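You operate a simulated robot arm through the tools that you are given. There is no shell and no other tool. Be economical: measure what you need, move in short steps, check, and stop when the job is done.

Carry out the task below with a simulated robot arm. There is one attempt and no reset: what you move stays moved.

## Task
Take the bulb with a grey collar and put it on the purple book marked winter.

Only the result counts: the job must be done as asked and must still hold three seconds after the hand-in. Knocking over, shifting, dropping, spilling or breaking anything else fails it.

## Robot
A 7-joint arm with a two-finger parallel gripper, fixed in place. Base frame: the origin is at the foot of the arm, x ahead of it, y to its left, z up. Units: m, degrees, N and s.
Its first joint turns from -166.0 to 166.0 degrees. Payload 4.4 kg.
The TCP is the grasp point between the finger pads, 0.023 m short of the fingertips. In the tool frame z runs along the fingers and y along their closing line. Largest opening 0.094 m; finger width 0.038, thickness 0.01; the body of the gripper, 0.054 by 0.096 m, starts 0.039 m behind the TCP.
Orientation is that of the tool frame in the base frame, as a unit quaternion [x, y, z, w]. With the fingers straight down and closing along the base's y, the tool's x points along the base's -x, its y along +y and its z along -z.

## Interface
- The arm moves only by the tool nudge_tool. Its argument "increments" is a list of rows, each a list of 3 entries, a list of its own where there are three numbers: the opening, from 0 (shut) to 1 (fully open), then the shift along the base's x, y, z in m, then the turn about the base's z in degrees. In form: [[grip, [tx, ty, tz], twist], ...]. A call has 1 to 10 rows; each row shifts and turns the commanded pose from where the row before left it. Rows are played at 5 a second. More than 0.05 m and 8.6 degrees between two rows, or a gripper value outside its range, and nothing of the call is played. Where a pose cannot be reached the arm comes as near as it can. A force on the tool above 40 N (or 10 N above the force at the start of the call, whichever is more), or a blocked arm, ends the call early, and 0.2 s more pass. The fingers move at their own pace (about 0.072 m/s each) and stop on an object; they squeeze with about 34 N. The grip force told is the motor's: it shows also when the fingers shut on nothing. Time passes only in rows, and 0.2 s behind the last, so rows that do not move let the fingers close. The reply holds the time, the measured pose of the TCP, the force on the tool along the base axes, the opening and the grip force, in the units named above and with some noise, and new pictures: "pictures" is both (left out), scene, wrist or none.
- Cameras (640 x 400 px; columns grow to the right, rows downward): "scene" is fixed at [0.2183, -0.4959, 0.9909]; the picture's right is [0.79, -0.61, 0.00], its down [-0.17, -0.22, -0.96] and it looks along [0.59, 0.76, -0.28] (base axes); focal length 359 px, centre (320, 200). "wrist" rides on the gripper at [0.086, 0.016, -0.074] in the tool frame; the picture's right is [-0.18, 0.98, 0.00], its down [-0.58, -0.11, -0.81] and it looks along [-0.79, -0.15, 0.59] (tool axes); focal length 243 px, centre (320, 200). There is no depth. A picture from a camera that has moved, and an enlarged one, comes with that camera's place and axes in the base frame and with its lens. The place of the scene camera against the robot may be out by one fixed shift of up to 0.025 m in any direction.
- close_up(camera, box): a new picture of the part [left, top, right, bottom] of that camera's present view, enlarged. No time passes.
- finish_job(): hands the job in; it is judged then, once.

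Work in short steps. Places have to be worked out from the pictures, the camera data and where the tool is seen: move nearer, look again, correct. Check each grasp and each placing, and mend what went wrong. You have 90 turns and 170 pictures in all, those below and enlarged ones among them. Open the gripper and draw the arm clear of the work before you hand the job in, unless the task says otherwise; then end with one line.

The tools are called after "Call:" as a command line: name --argument value ..., lists and objects as JSON in quotes. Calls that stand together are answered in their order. nudge_tool: Moves the arm, as the interface text tells. Its arguments: {"type":"object","properties":{"increments":{"type":"array","items":{"type":"array"}},"pictures":{"type":"string","enum":["both","scene","wrist","none"]}},"required":["increments"]} The other tools are called the same way: close_up (camera, box) takes an enlarged picture of a part of a camera's view; finish_job () hands the job in.

At the start:

```text
time: 0.0
eef_pos: [0.822, 0.3349, 0.6601]
ee_rot: [0.0, 1.0, 0.0, 0.0]
ft_force: [0.3, -0.1, 0.4]
grip_width: 0.0938
finger_force: 0.0
```

scene: 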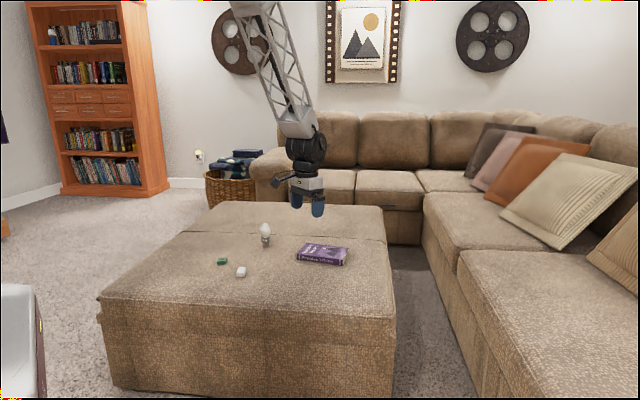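
wrist: 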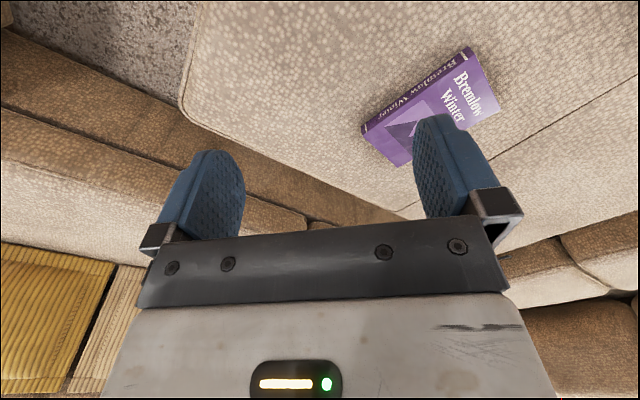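

I'll enlarge the middle of the scene to identify the objects before moving.

Call:
close_up --camera "scene" --box '[200, 205, 360, 305]'

Call:
close_up --camera "scene" --box '[0, 80, 320, 280]'

```text
4.00 times, centred on (280, 255) of scene
camera zoom: at [0.2183, -0.4959, 0.9909], right [0.79, -0.61, 0.0], down [-0.17, -0.22, -0.96], along [0.59, 0.76, -0.28], focal length 1436 px, centre (480, -20)
```

zoom: 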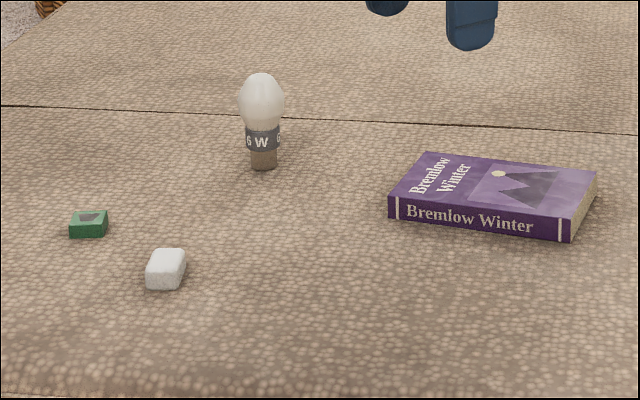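

```text
2.00 times, centred on (160, 180) of scene
camera zoom: at [0.2183, -0.4959, 0.9909], right [0.79, -0.61, 0.0], down [-0.17, -0.22, -0.96], along [0.59, 0.76, -0.28], focal length 718 px, centre (640, 240)
```

zoom: 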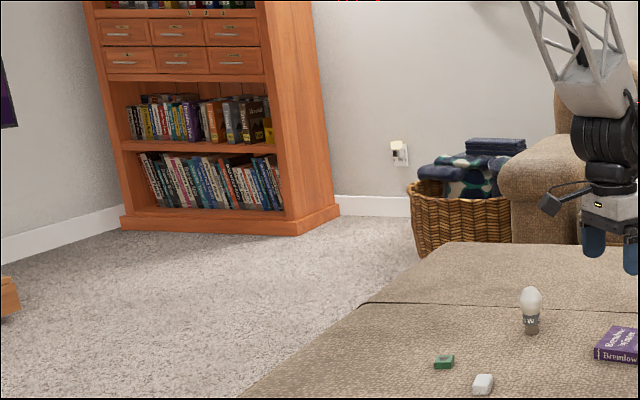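

The only bulb stands upright with a grey collar, at about (0.88, 0.72). The Bremlow Winter book is at about (0.98, 0.47). Both may be near the reach limit, so I'll swing high toward the bulb and turn the camera to face it.

Call:
nudge_tool --increments '[[1, [-0.012, 0.045, 0], 7], [1, [-0.012, 0.045, 0], 7], [1, [-0.012, 0.045, 0], 7], [1, [-0.012, 0.045, 0], 7], [1, [-0.012, 0.045, 0], 7], [1, [-0.012, 0.045, 0], 5], [1, [0, 0, 0], 0]]'

```text
time: 1.6
eef_pos: [0.7541, 0.6072, 0.6586]
ee_rot: [-0.343, 0.939, 0.0, 0.0]
ft_force: [-0.4, 0.9, 0.7]
grip_width: 0.0939
finger_force: 0.0
camera wrist: at [0.6781, 0.5634, 0.7333], right [-0.49, 0.87, 0.0], down [0.51, 0.29, 0.81], along [0.7, 0.4, -0.59], focal length 243 px, centre (320, 200)
```

scene: 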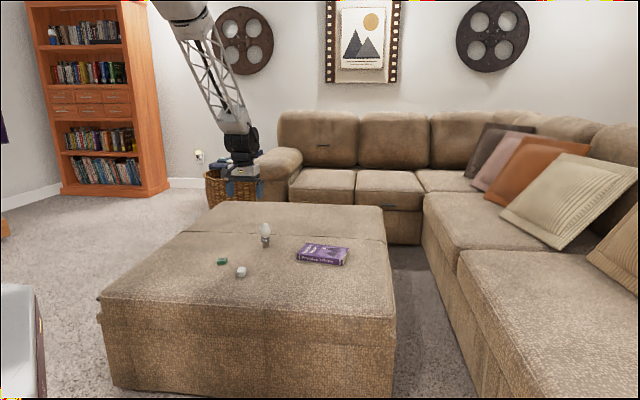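
wrist: 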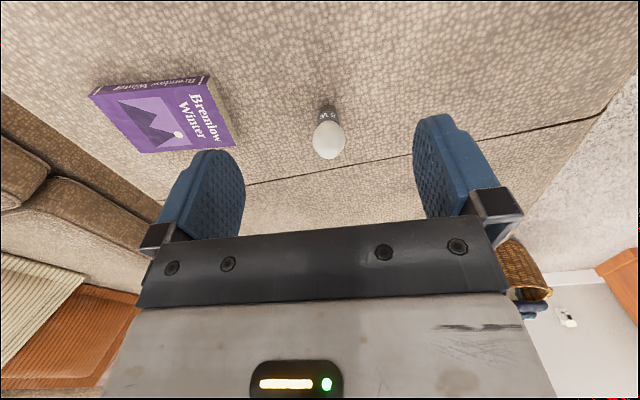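

The wrist view puts the bulb at about (0.866, 0.685). I'll try moving over it while staying high, to test the reach.

Call:
nudge_tool --increments '[[1, [0.028, 0.02, 0], 0], [1, [0.028, 0.02, 0], 0], [1, [0.028, 0.019, -0.02], 0], [1, [0.014, 0.01, -0.02], 0], [1, [0, 0, 0], 0], [1, [0, 0, 0], 0]]'

```text
time: 3.0
eef_pos: [0.849, 0.6733, 0.622]
ee_rot: [-0.343, 0.939, -0.001, 0.0]
ft_force: [-0.7, 0.8, 0.2]
grip_width: 0.0941
finger_force: 0.1
camera wrist: at [0.7738, 0.6307, 0.6965], right [-0.49, 0.87, 0.0], down [0.52, 0.29, 0.81], along [0.7, 0.4, -0.59], focal length 243 px, centre (320, 200)
```

scene: 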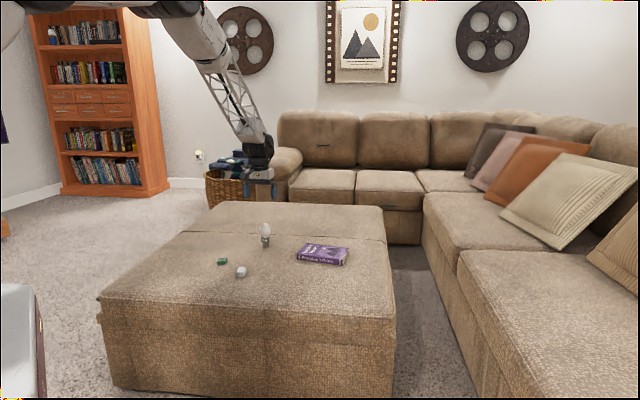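
wrist: 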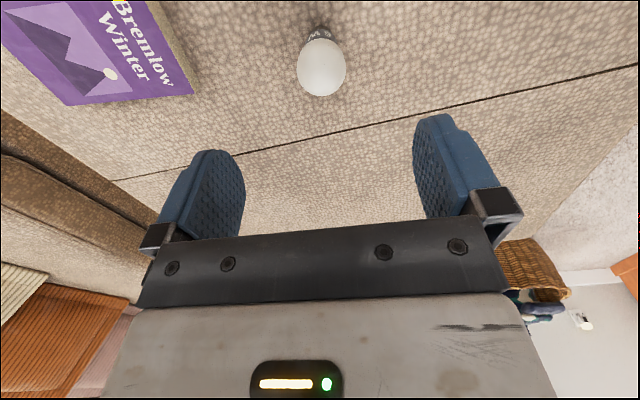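

The arm follows to a radius of 1.08 m. The bulb is now at about (0.864, 0.684), so I'll centre over it and come down to just above it.

Call:
nudge_tool --increments '[[1, [0.012, 0.009, -0.02], 0], [1, [0, 0, -0.03], 0], [1, [0, 0, -0.03], 0], [1, [0, 0, 0], 0], [1, [0, 0, 0], 0]]'

Call:
close_up --camera "scene" --box '[200, 175, 360, 275]'

```text
time: 4.2
eef_pos: [0.863, 0.6821, 0.5404]
ee_rot: [-0.342, 0.94, 0.0, -0.001]
ft_force: [0.7, -1.0, -0.9]
grip_width: 0.094
finger_force: 0.1
camera wrist: at [0.7863, 0.6398, 0.6151], right [-0.49, 0.87, 0.0], down [0.52, 0.29, 0.81], along [0.7, 0.4, -0.59], focal length 243 px, centre (320, 200)
```

scene: 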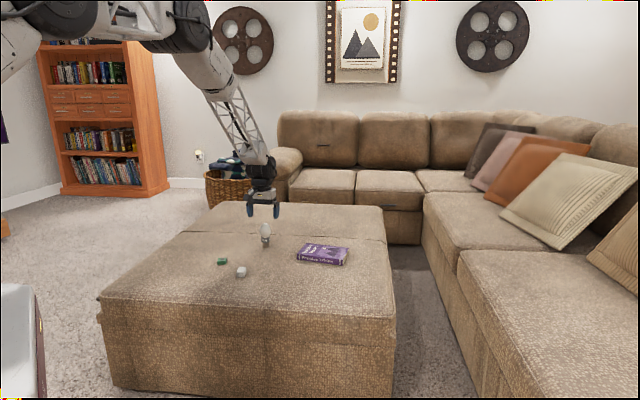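
wrist: 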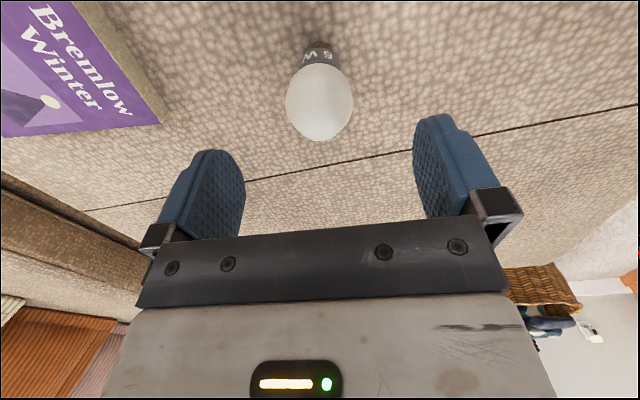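

```text
4.00 times, centred on (280, 225) of scene
camera zoom: at [0.2183, -0.4959, 0.9909], right [0.79, -0.61, 0.0], down [-0.17, -0.22, -0.96], along [0.59, 0.76, -0.28], focal length 1436 px, centre (480, 100)
```

zoom: 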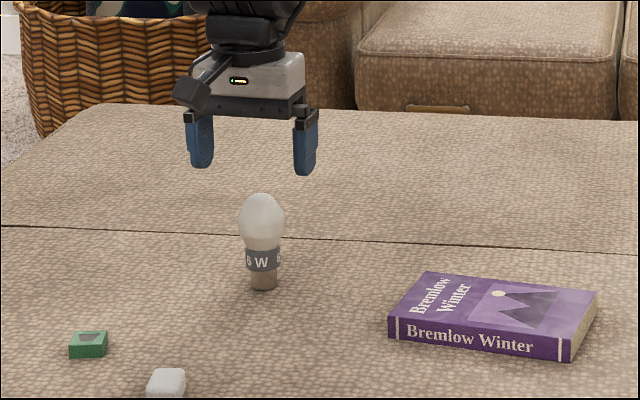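

The head and base sightings agree on a bulb axis near (0.870, 0.688), with the widest part of the head at z ≈ 0.458. I'll shift slightly and descend around it.

Call:
nudge_tool --increments '[[1, [0.007, 0.006, 0], 0], [1, [0, 0, -0.025], 0], [1, [0, 0, -0.025], 0], [1, [0, 0, -0.02], 0], [1, [0, 0, 0], 0], [1, [0, 0, 0], 0]]'

Call:
close_up --camera "scene" --box '[220, 190, 316, 250]'

```text
time: 5.6
eef_pos: [0.8657, 0.6893, 0.4719]
ee_rot: [-0.342, 0.94, 0.0, -0.001]
ft_force: [0.0, -1.2, 0.7]
grip_width: 0.094
finger_force: 0.2
camera wrist: at [0.79, 0.6459, 0.5463], right [-0.49, 0.87, 0.0], down [0.52, 0.29, 0.81], along [0.7, 0.4, -0.59], focal length 243 px, centre (320, 200)
```

scene: 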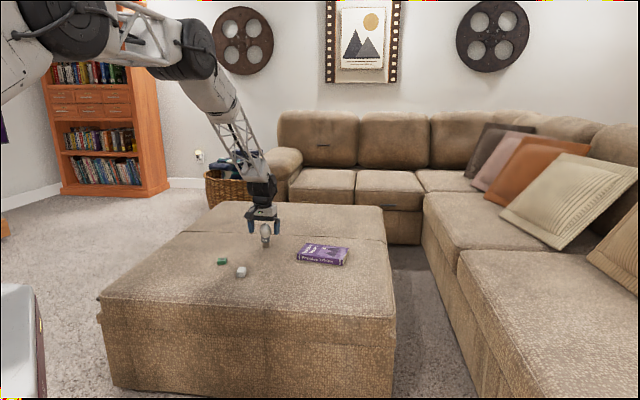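
wrist: 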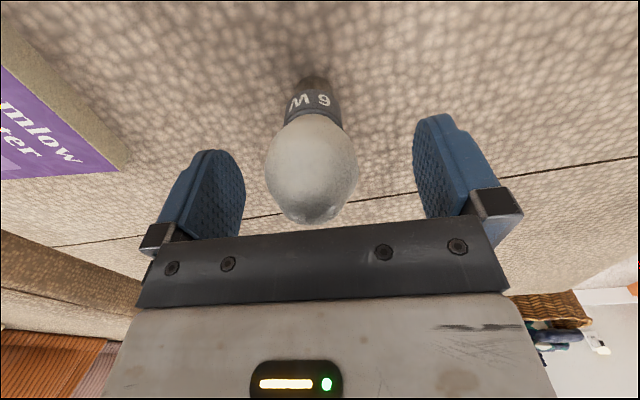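

```text
6.67 times, centred on (268, 220) of scene
camera zoom: at [0.2183, -0.4959, 0.9909], right [0.79, -0.61, 0.0], down [-0.17, -0.22, -0.96], along [0.59, 0.76, -0.28], focal length 2393 px, centre (667, 67)
```

zoom: 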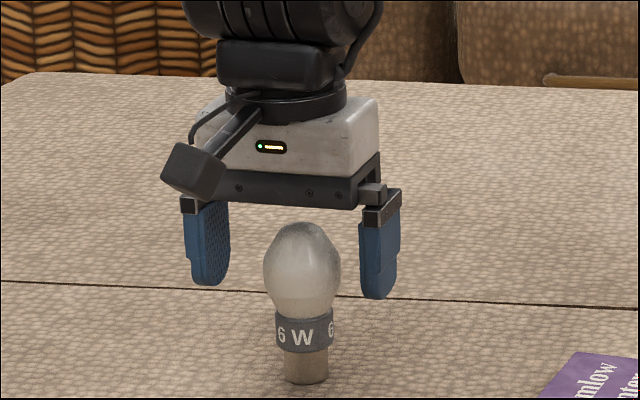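

The head centre triangulates to (0.871, 0.688, 0.458). I'll make the last small correction, lower and close.

Call:
nudge_tool --increments '[[1, [0.004, -0.001, -0.006], 0], [1, [0, 0, -0.006], 0], [1, [0, 0, 0], 0], [0.3, [0, 0, 0], 0], [0.3, [0, 0, 0], 0], [0.3, [0, 0, 0], 0], [0.3, [0, 0, 0], 0]]'

Call:
close_up --camera "scene" --box '[220, 190, 316, 250]'

```text
time: 7.2
eef_pos: [0.8709, 0.6873, 0.4594]
ee_rot: [-0.342, 0.94, 0.0, 0.0]
ft_force: [-0.6, 0.7, -0.5]
grip_width: 0.0445
finger_force: 34.2
camera wrist: at [0.795, 0.6447, 0.5336], right [-0.49, 0.87, 0.0], down [0.52, 0.29, 0.81], along [0.7, 0.4, -0.59], focal length 243 px, centre (320, 200)
```

scene: 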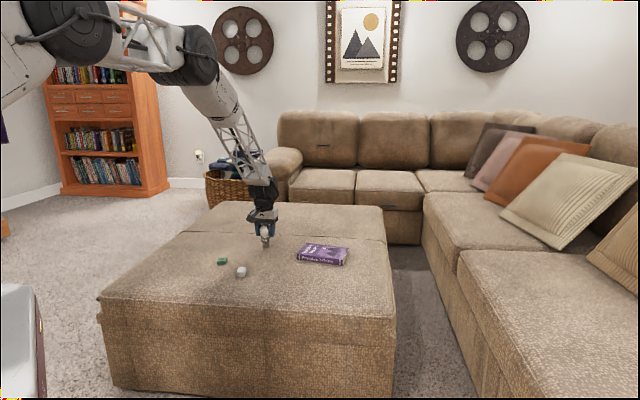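
wrist: 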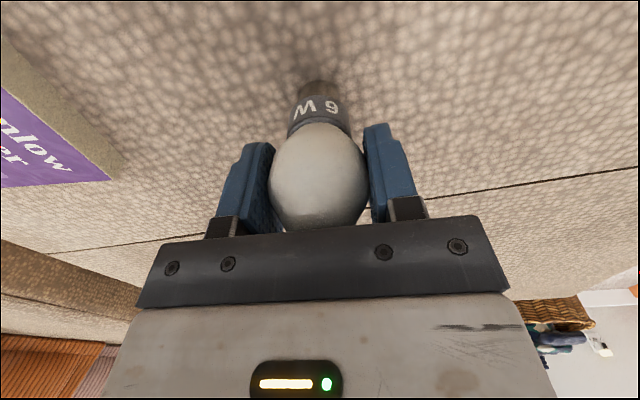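

```text
6.67 times, centred on (268, 220) of scene
camera zoom: at [0.2183, -0.4959, 0.9909], right [0.79, -0.61, 0.0], down [-0.17, -0.22, -0.96], along [0.59, 0.76, -0.28], focal length 2393 px, centre (667, 67)
```

zoom: 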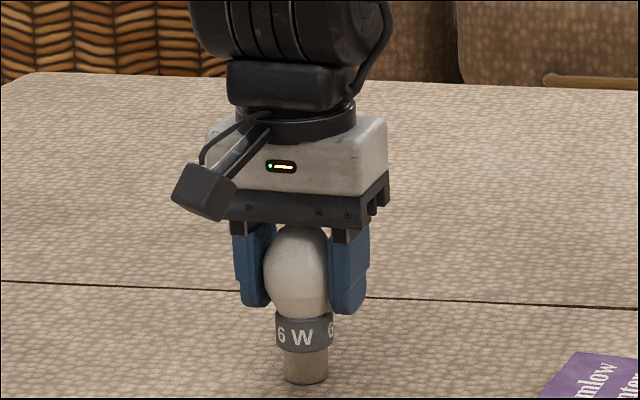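

It's held: the fingers stopped at 44.5 mm with 34 N. I'll lift straight up, then move toward the book.

Call:
nudge_tool --increments '[[0.3, [0, 0, 0.02], 0], [0.3, [0, 0, 0.03], 0], [0.3, [0, 0, 0.03], 0], [0.3, [0, 0, 0.03], 0], [0.3, [-0.01, -0.03, 0], -4], [0.3, [0.0, -0.03, 0], -4], [0.3, [0.01, -0.03, 0], -4], [0.3, [0.01, -0.03, 0], 0], [0.3, [0, 0, 0], 0], [0.3, [0, 0, 0], 0]]'

Call:
close_up --camera "scene" --box '[220, 180, 364, 270]'

```text
time: 9.4
eef_pos: [0.8815, 0.5666, 0.5699]
ee_rot: [-0.242, 0.97, 0.001, 0.0]
ft_force: [-0.1, 0.9, 0.1]
grip_width: 0.0442
finger_force: 34.2
camera wrist: at [0.7977, 0.5399, 0.6429], right [-0.3, 0.95, 0.0], down [0.56, 0.18, 0.81], along [0.77, 0.24, -0.59], focal length 243 px, centre (320, 200)
```

scene: 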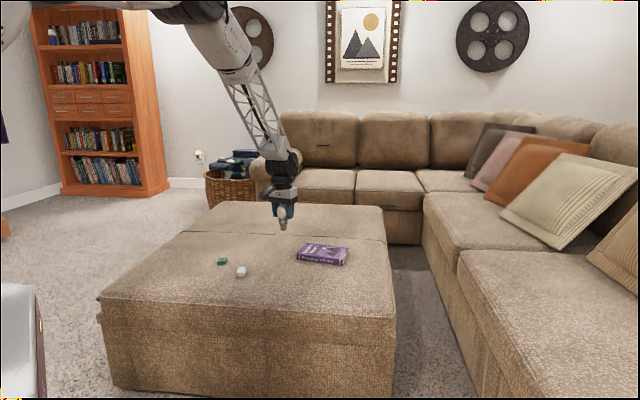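
wrist: 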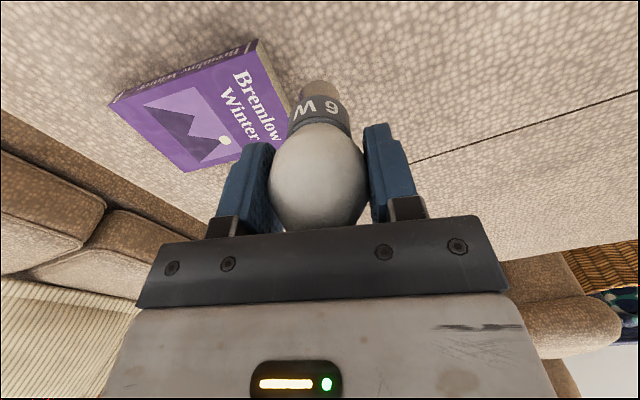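

```text
4.44 times, centred on (292, 225) of scene
camera zoom: at [0.2183, -0.4959, 0.9909], right [0.79, -0.61, 0.0], down [-0.17, -0.22, -0.96], along [0.59, 0.76, -0.28], focal length 1595 px, centre (444, 89)
```

zoom: 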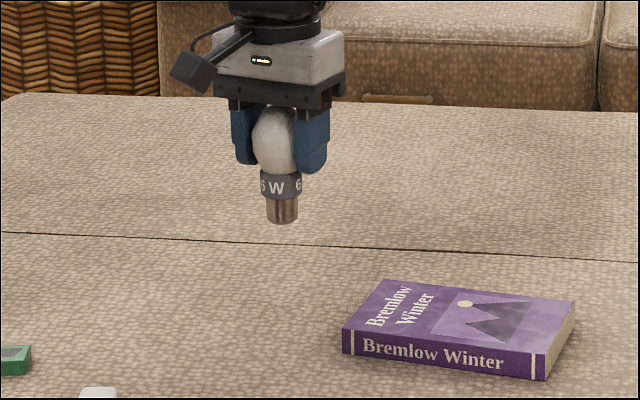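

The book top's corners put its centre at about (0.996, 0.475), with the top about 2 cm above the surface. I'll carry the bulb over the centre while staying high.

Call:
nudge_tool --increments '[[0.3, [0.027, -0.023, 0], -2], [0.3, [0.027, -0.023, 0], -2], [0.3, [0.027, -0.023, 0], -2], [0.3, [0.027, -0.023, 0], 0], [0.3, [0, 0, -0.02], 0], [0.3, [0, 0, -0.02], 0], [0.3, [0, 0, 0], 0], [0.3, [0, 0, 0], 0]]'

Call:
close_up --camera "scene" --box '[260, 190, 388, 270]'

```text
time: 11.2
eef_pos: [0.9875, 0.4761, 0.5281]
ee_rot: [-0.19, 0.982, 0.0, 0.0]
ft_force: [0.2, -0.1, -1.8]
grip_width: 0.0449
finger_force: 34.0
camera wrist: at [0.9014, 0.4591, 0.6015], right [-0.2, 0.98, 0.0], down [0.58, 0.12, 0.81], along [0.79, 0.16, -0.59], focal length 243 px, centre (320, 200)
```

scene: 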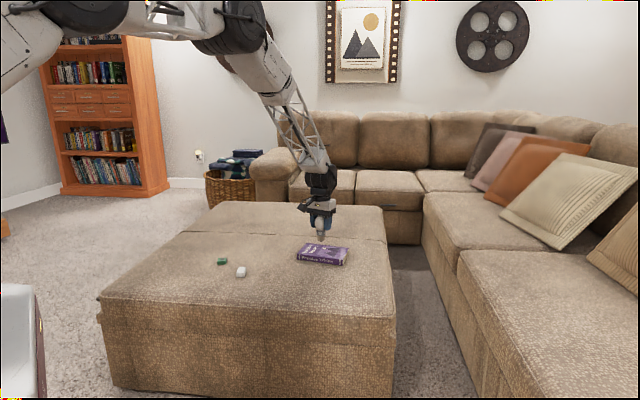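
wrist: 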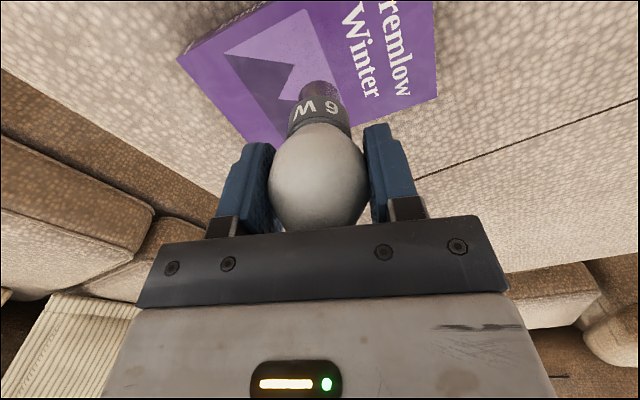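

```text
5.00 times, centred on (324, 230) of scene
camera zoom: at [0.2183, -0.4959, 0.9909], right [0.79, -0.61, 0.0], down [-0.17, -0.22, -0.96], along [0.59, 0.76, -0.28], focal length 1794 px, centre (300, 50)
```

zoom: 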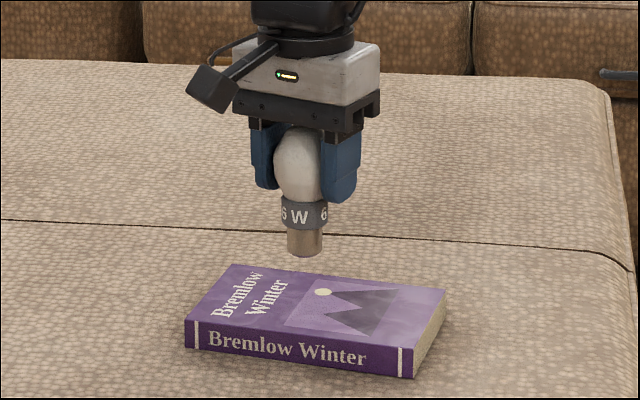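

The corners again give the centre as (0.997, 0.475). I'll lower to just above contact, then look.

Call:
nudge_tool --increments '[[0.3, [0.004, -0.001, -0.015], 0], [0.3, [0, 0, -0.015], 0], [0.3, [0, 0, -0.008], 0], [0.3, [0, 0, 0], 0], [0.3, [0, 0, 0], 0]]'

Call:
close_up --camera "scene" --box '[276, 205, 372, 265]'

```text
time: 12.4
eef_pos: [0.9918, 0.4744, 0.4907]
ee_rot: [-0.191, 0.982, 0.001, 0.0]
ft_force: [0.6, 0.2, -1.0]
grip_width: 0.0445
finger_force: 33.2
camera wrist: at [0.9062, 0.4578, 0.5647], right [-0.2, 0.98, 0.0], down [0.58, 0.12, 0.81], along [0.79, 0.16, -0.59], focal length 243 px, centre (320, 200)
```

scene: 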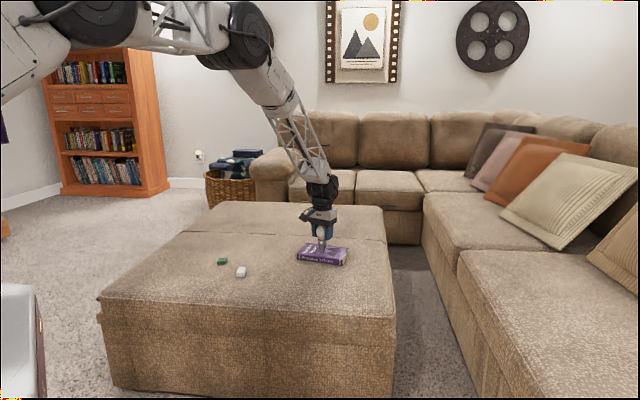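
wrist: 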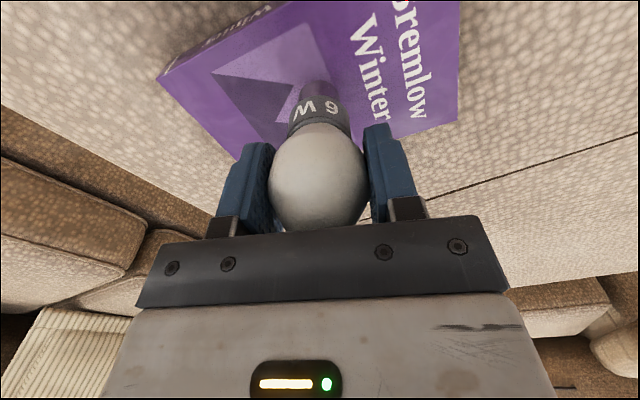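

```text
6.67 times, centred on (324, 235) of scene
camera zoom: at [0.2183, -0.4959, 0.9909], right [0.79, -0.61, 0.0], down [-0.17, -0.22, -0.96], along [0.59, 0.76, -0.28], focal length 2393 px, centre (293, -33)
```

zoom: 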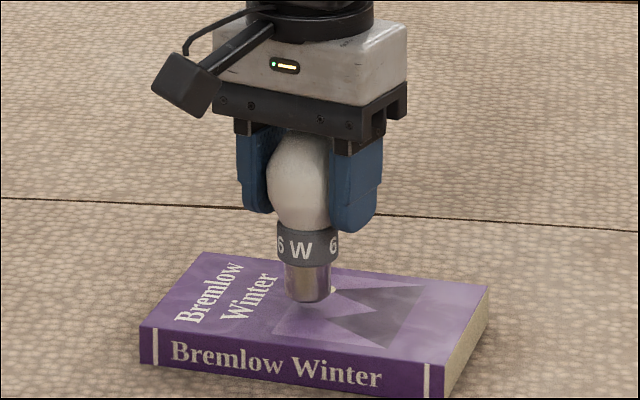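

No contact yet, with the force near zero. I'll go down in 2 mm steps and watch the vertical force.

Call:
nudge_tool --increments '[[0.3, [0, 0, -0.002], 0], [0.3, [0, 0, -0.002], 0], [0.3, [0, 0, -0.002], 0], [0.3, [0, 0, 0], 0], [0.3, [0, 0, 0], 0]]' --pictures "none"

Call:
close_up --camera "scene" --box '[276, 205, 372, 265]'

```text
time: 13.6
eef_pos: [0.993, 0.4748, 0.4846]
ee_rot: [-0.19, 0.982, 0.0, 0.0]
ft_force: [0.5, 0.7, -1.0]
grip_width: 0.0442
finger_force: 33.9
```

```text
6.67 times, centred on (324, 235) of scene
camera zoom: at [0.2183, -0.4959, 0.9909], right [0.79, -0.61, 0.0], down [-0.17, -0.22, -0.96], along [0.59, 0.76, -0.28], focal length 2393 px, centre (293, -33)
```

zoom: 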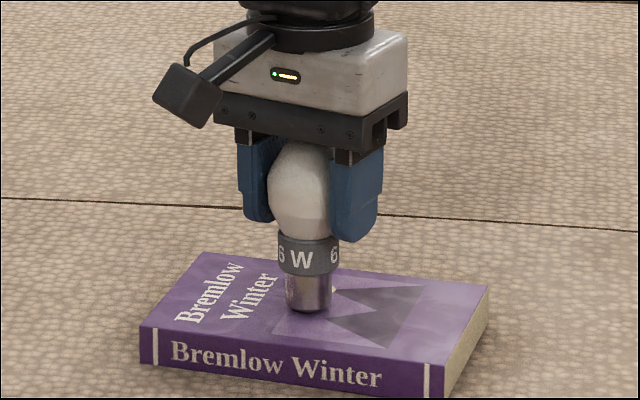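

Still no load. The bulb is almost touching, so I'll continue with 1 mm steps.

Call:
nudge_tool --increments '[[0.3, [0, 0, -0.001], 0], [0.3, [0, 0, -0.001], 0], [0.3, [0, 0, 0], 0]]' --pictures "none"

```text
time: 14.4
eef_pos: [0.9928, 0.4745, 0.4839]
ee_rot: [-0.191, 0.982, 0.0, 0.0]
ft_force: [-1.4, 0.6, 4.8]
grip_width: 0.0443
finger_force: 33.8
```

The upward force rose to about 5 N, which suggests contact. I'll hold still and confirm before releasing.

Call:
nudge_tool --increments '[[0.3, [0, 0, -0.0005], 0], [0.3, [0, 0, 0], 0]]' --pictures "wrist"

Call:
close_up --camera "scene" --box '[276, 205, 372, 265]'

```text
time: 15.0
eef_pos: [0.9943, 0.476, 0.4819]
ee_rot: [-0.191, 0.982, 0.0, 0.001]
ft_force: [2.5, -3.3, 12.2]
grip_width: 0.0442
finger_force: 34.3
camera wrist: at [0.9078, 0.4577, 0.557], right [-0.2, 0.98, 0.0], down [0.58, 0.12, 0.81], along [0.79, 0.16, -0.59], focal length 243 px, centre (320, 200)
```

wrist: 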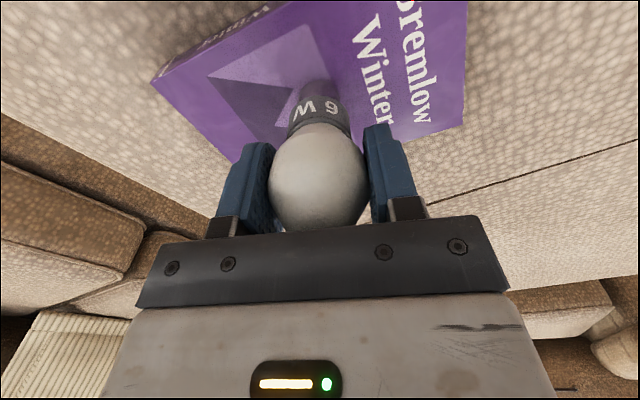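

```text
6.67 times, centred on (324, 235) of scene
camera zoom: at [0.2183, -0.4959, 0.9909], right [0.79, -0.61, 0.0], down [-0.17, -0.22, -0.96], along [0.59, 0.76, -0.28], focal length 2393 px, centre (293, -33)
```

zoom: 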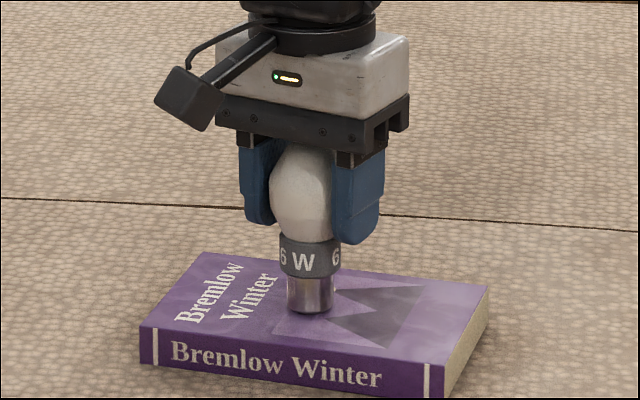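

It's in firm contact at 12 N. I'll ease up a little to unload, then open slowly.

Call:
nudge_tool --increments '[[0.3, [0, 0, 0.001], 0], [0.3, [0, 0, 0], 0], [0.49, [0, 0, 0], 0], [0.52, [0, 0, 0], 0], [0.56, [0, 0, 0], 0], [0.65, [0, 0, 0], 0], [0.8, [0, 0, 0], 0], [1, [0, 0, 0], 0], [1, [0, 0, 0], 0]]' --pictures "wrist"

Call:
close_up --camera "scene" --box '[276, 205, 372, 265]'

```text
time: 17.0
eef_pos: [0.9924, 0.4742, 0.4816]
ee_rot: [-0.19, 0.982, 0.0, 0.0]
ft_force: [0.1, 0.6, -0.2]
grip_width: 0.0942
finger_force: 0.2
camera wrist: at [0.9067, 0.4572, 0.557], right [-0.2, 0.98, 0.0], down [0.58, 0.12, 0.81], along [0.79, 0.16, -0.59], focal length 243 px, centre (320, 200)
```

wrist: 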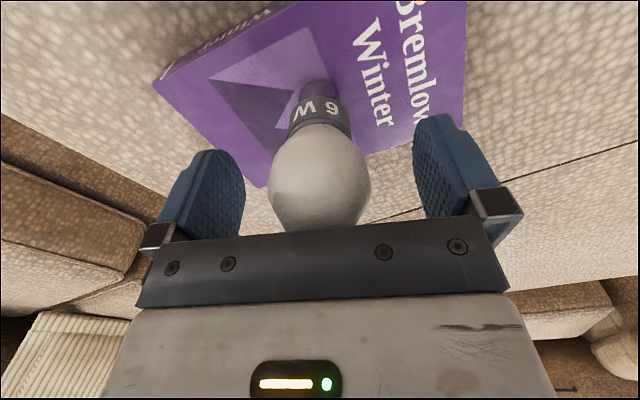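

```text
6.67 times, centred on (324, 235) of scene
camera zoom: at [0.2183, -0.4959, 0.9909], right [0.79, -0.61, 0.0], down [-0.17, -0.22, -0.96], along [0.59, 0.76, -0.28], focal length 2393 px, centre (293, -33)
```

zoom: 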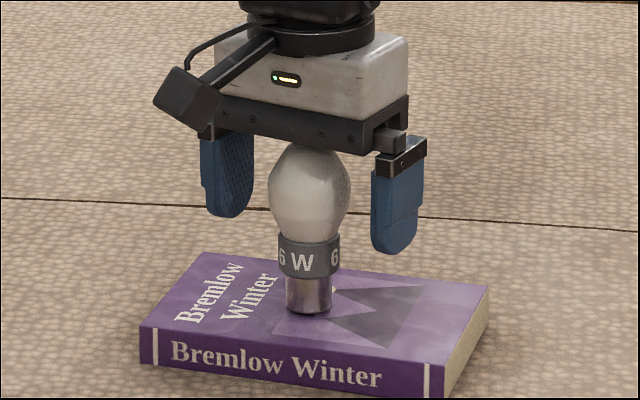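

The bulb stands free and upright on the book with both fingers clear of it. I'll rise straight up and then draw back.

Call:
nudge_tool --increments '[[1, [0, 0, 0.015], 0], [1, [0, 0, 0.03], 0], [1, [0, 0, 0.04], 0], [1, [0, 0, 0.04], 0], [1, [0, 0, 0.03], 0], [1, [-0.04, -0.02, 0.01], 0], [1, [-0.04, -0.02, 0], 0], [1, [-0.04, -0.02, 0], 0], [1, [0, 0, 0], 0]]'

Call:
close_up --camera "scene" --box '[200, 190, 360, 290]'

```text
time: 19.0
eef_pos: [0.8712, 0.4145, 0.6461]
ee_rot: [-0.191, 0.982, 0.0, 0.0]
ft_force: [-0.4, 0.3, 0.2]
grip_width: 0.0939
finger_force: 0.0
camera wrist: at [0.7856, 0.397, 0.7212], right [-0.2, 0.98, 0.0], down [0.58, 0.12, 0.81], along [0.79, 0.16, -0.59], focal length 243 px, centre (320, 200)
```

scene: 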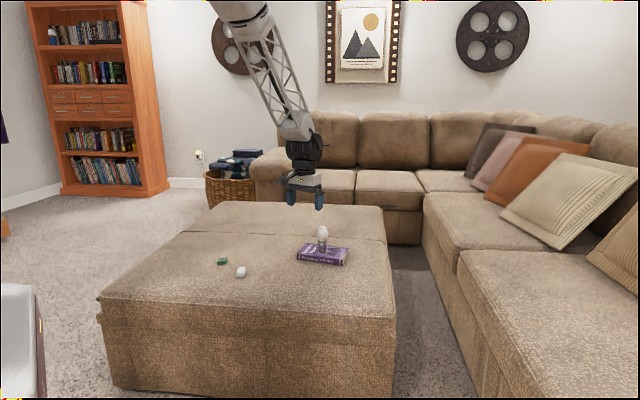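
wrist: 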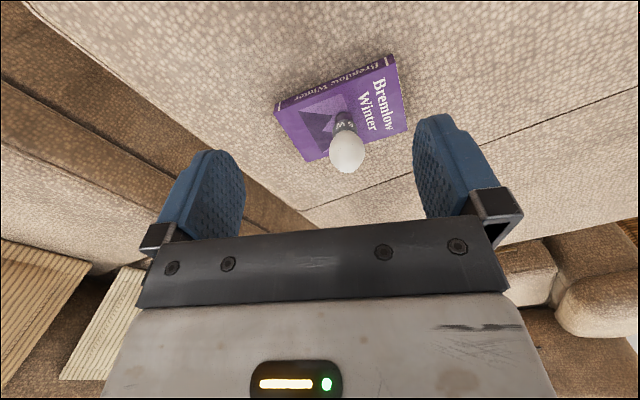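

```text
4.00 times, centred on (280, 240) of scene
camera zoom: at [0.2183, -0.4959, 0.9909], right [0.79, -0.61, 0.0], down [-0.17, -0.22, -0.96], along [0.59, 0.76, -0.28], focal length 1436 px, centre (480, 40)
```

zoom: 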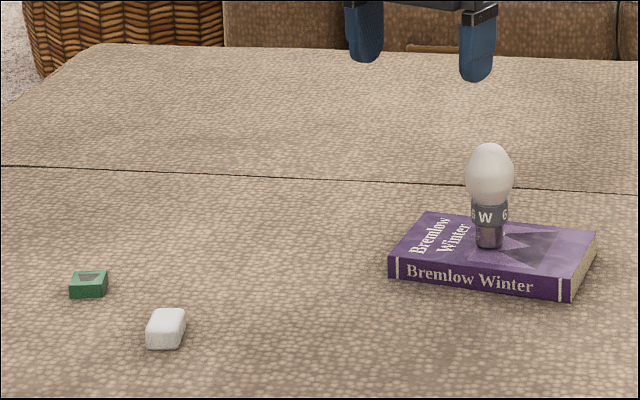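

The bulb stands upright on the book, nothing else has moved and the arm is clear, so I'm handing in.

Call:
finish_job

```text
The job is handed in.
```

The bulb with the grey collar is standing upright on the purple Winter book, and the job is handed in.
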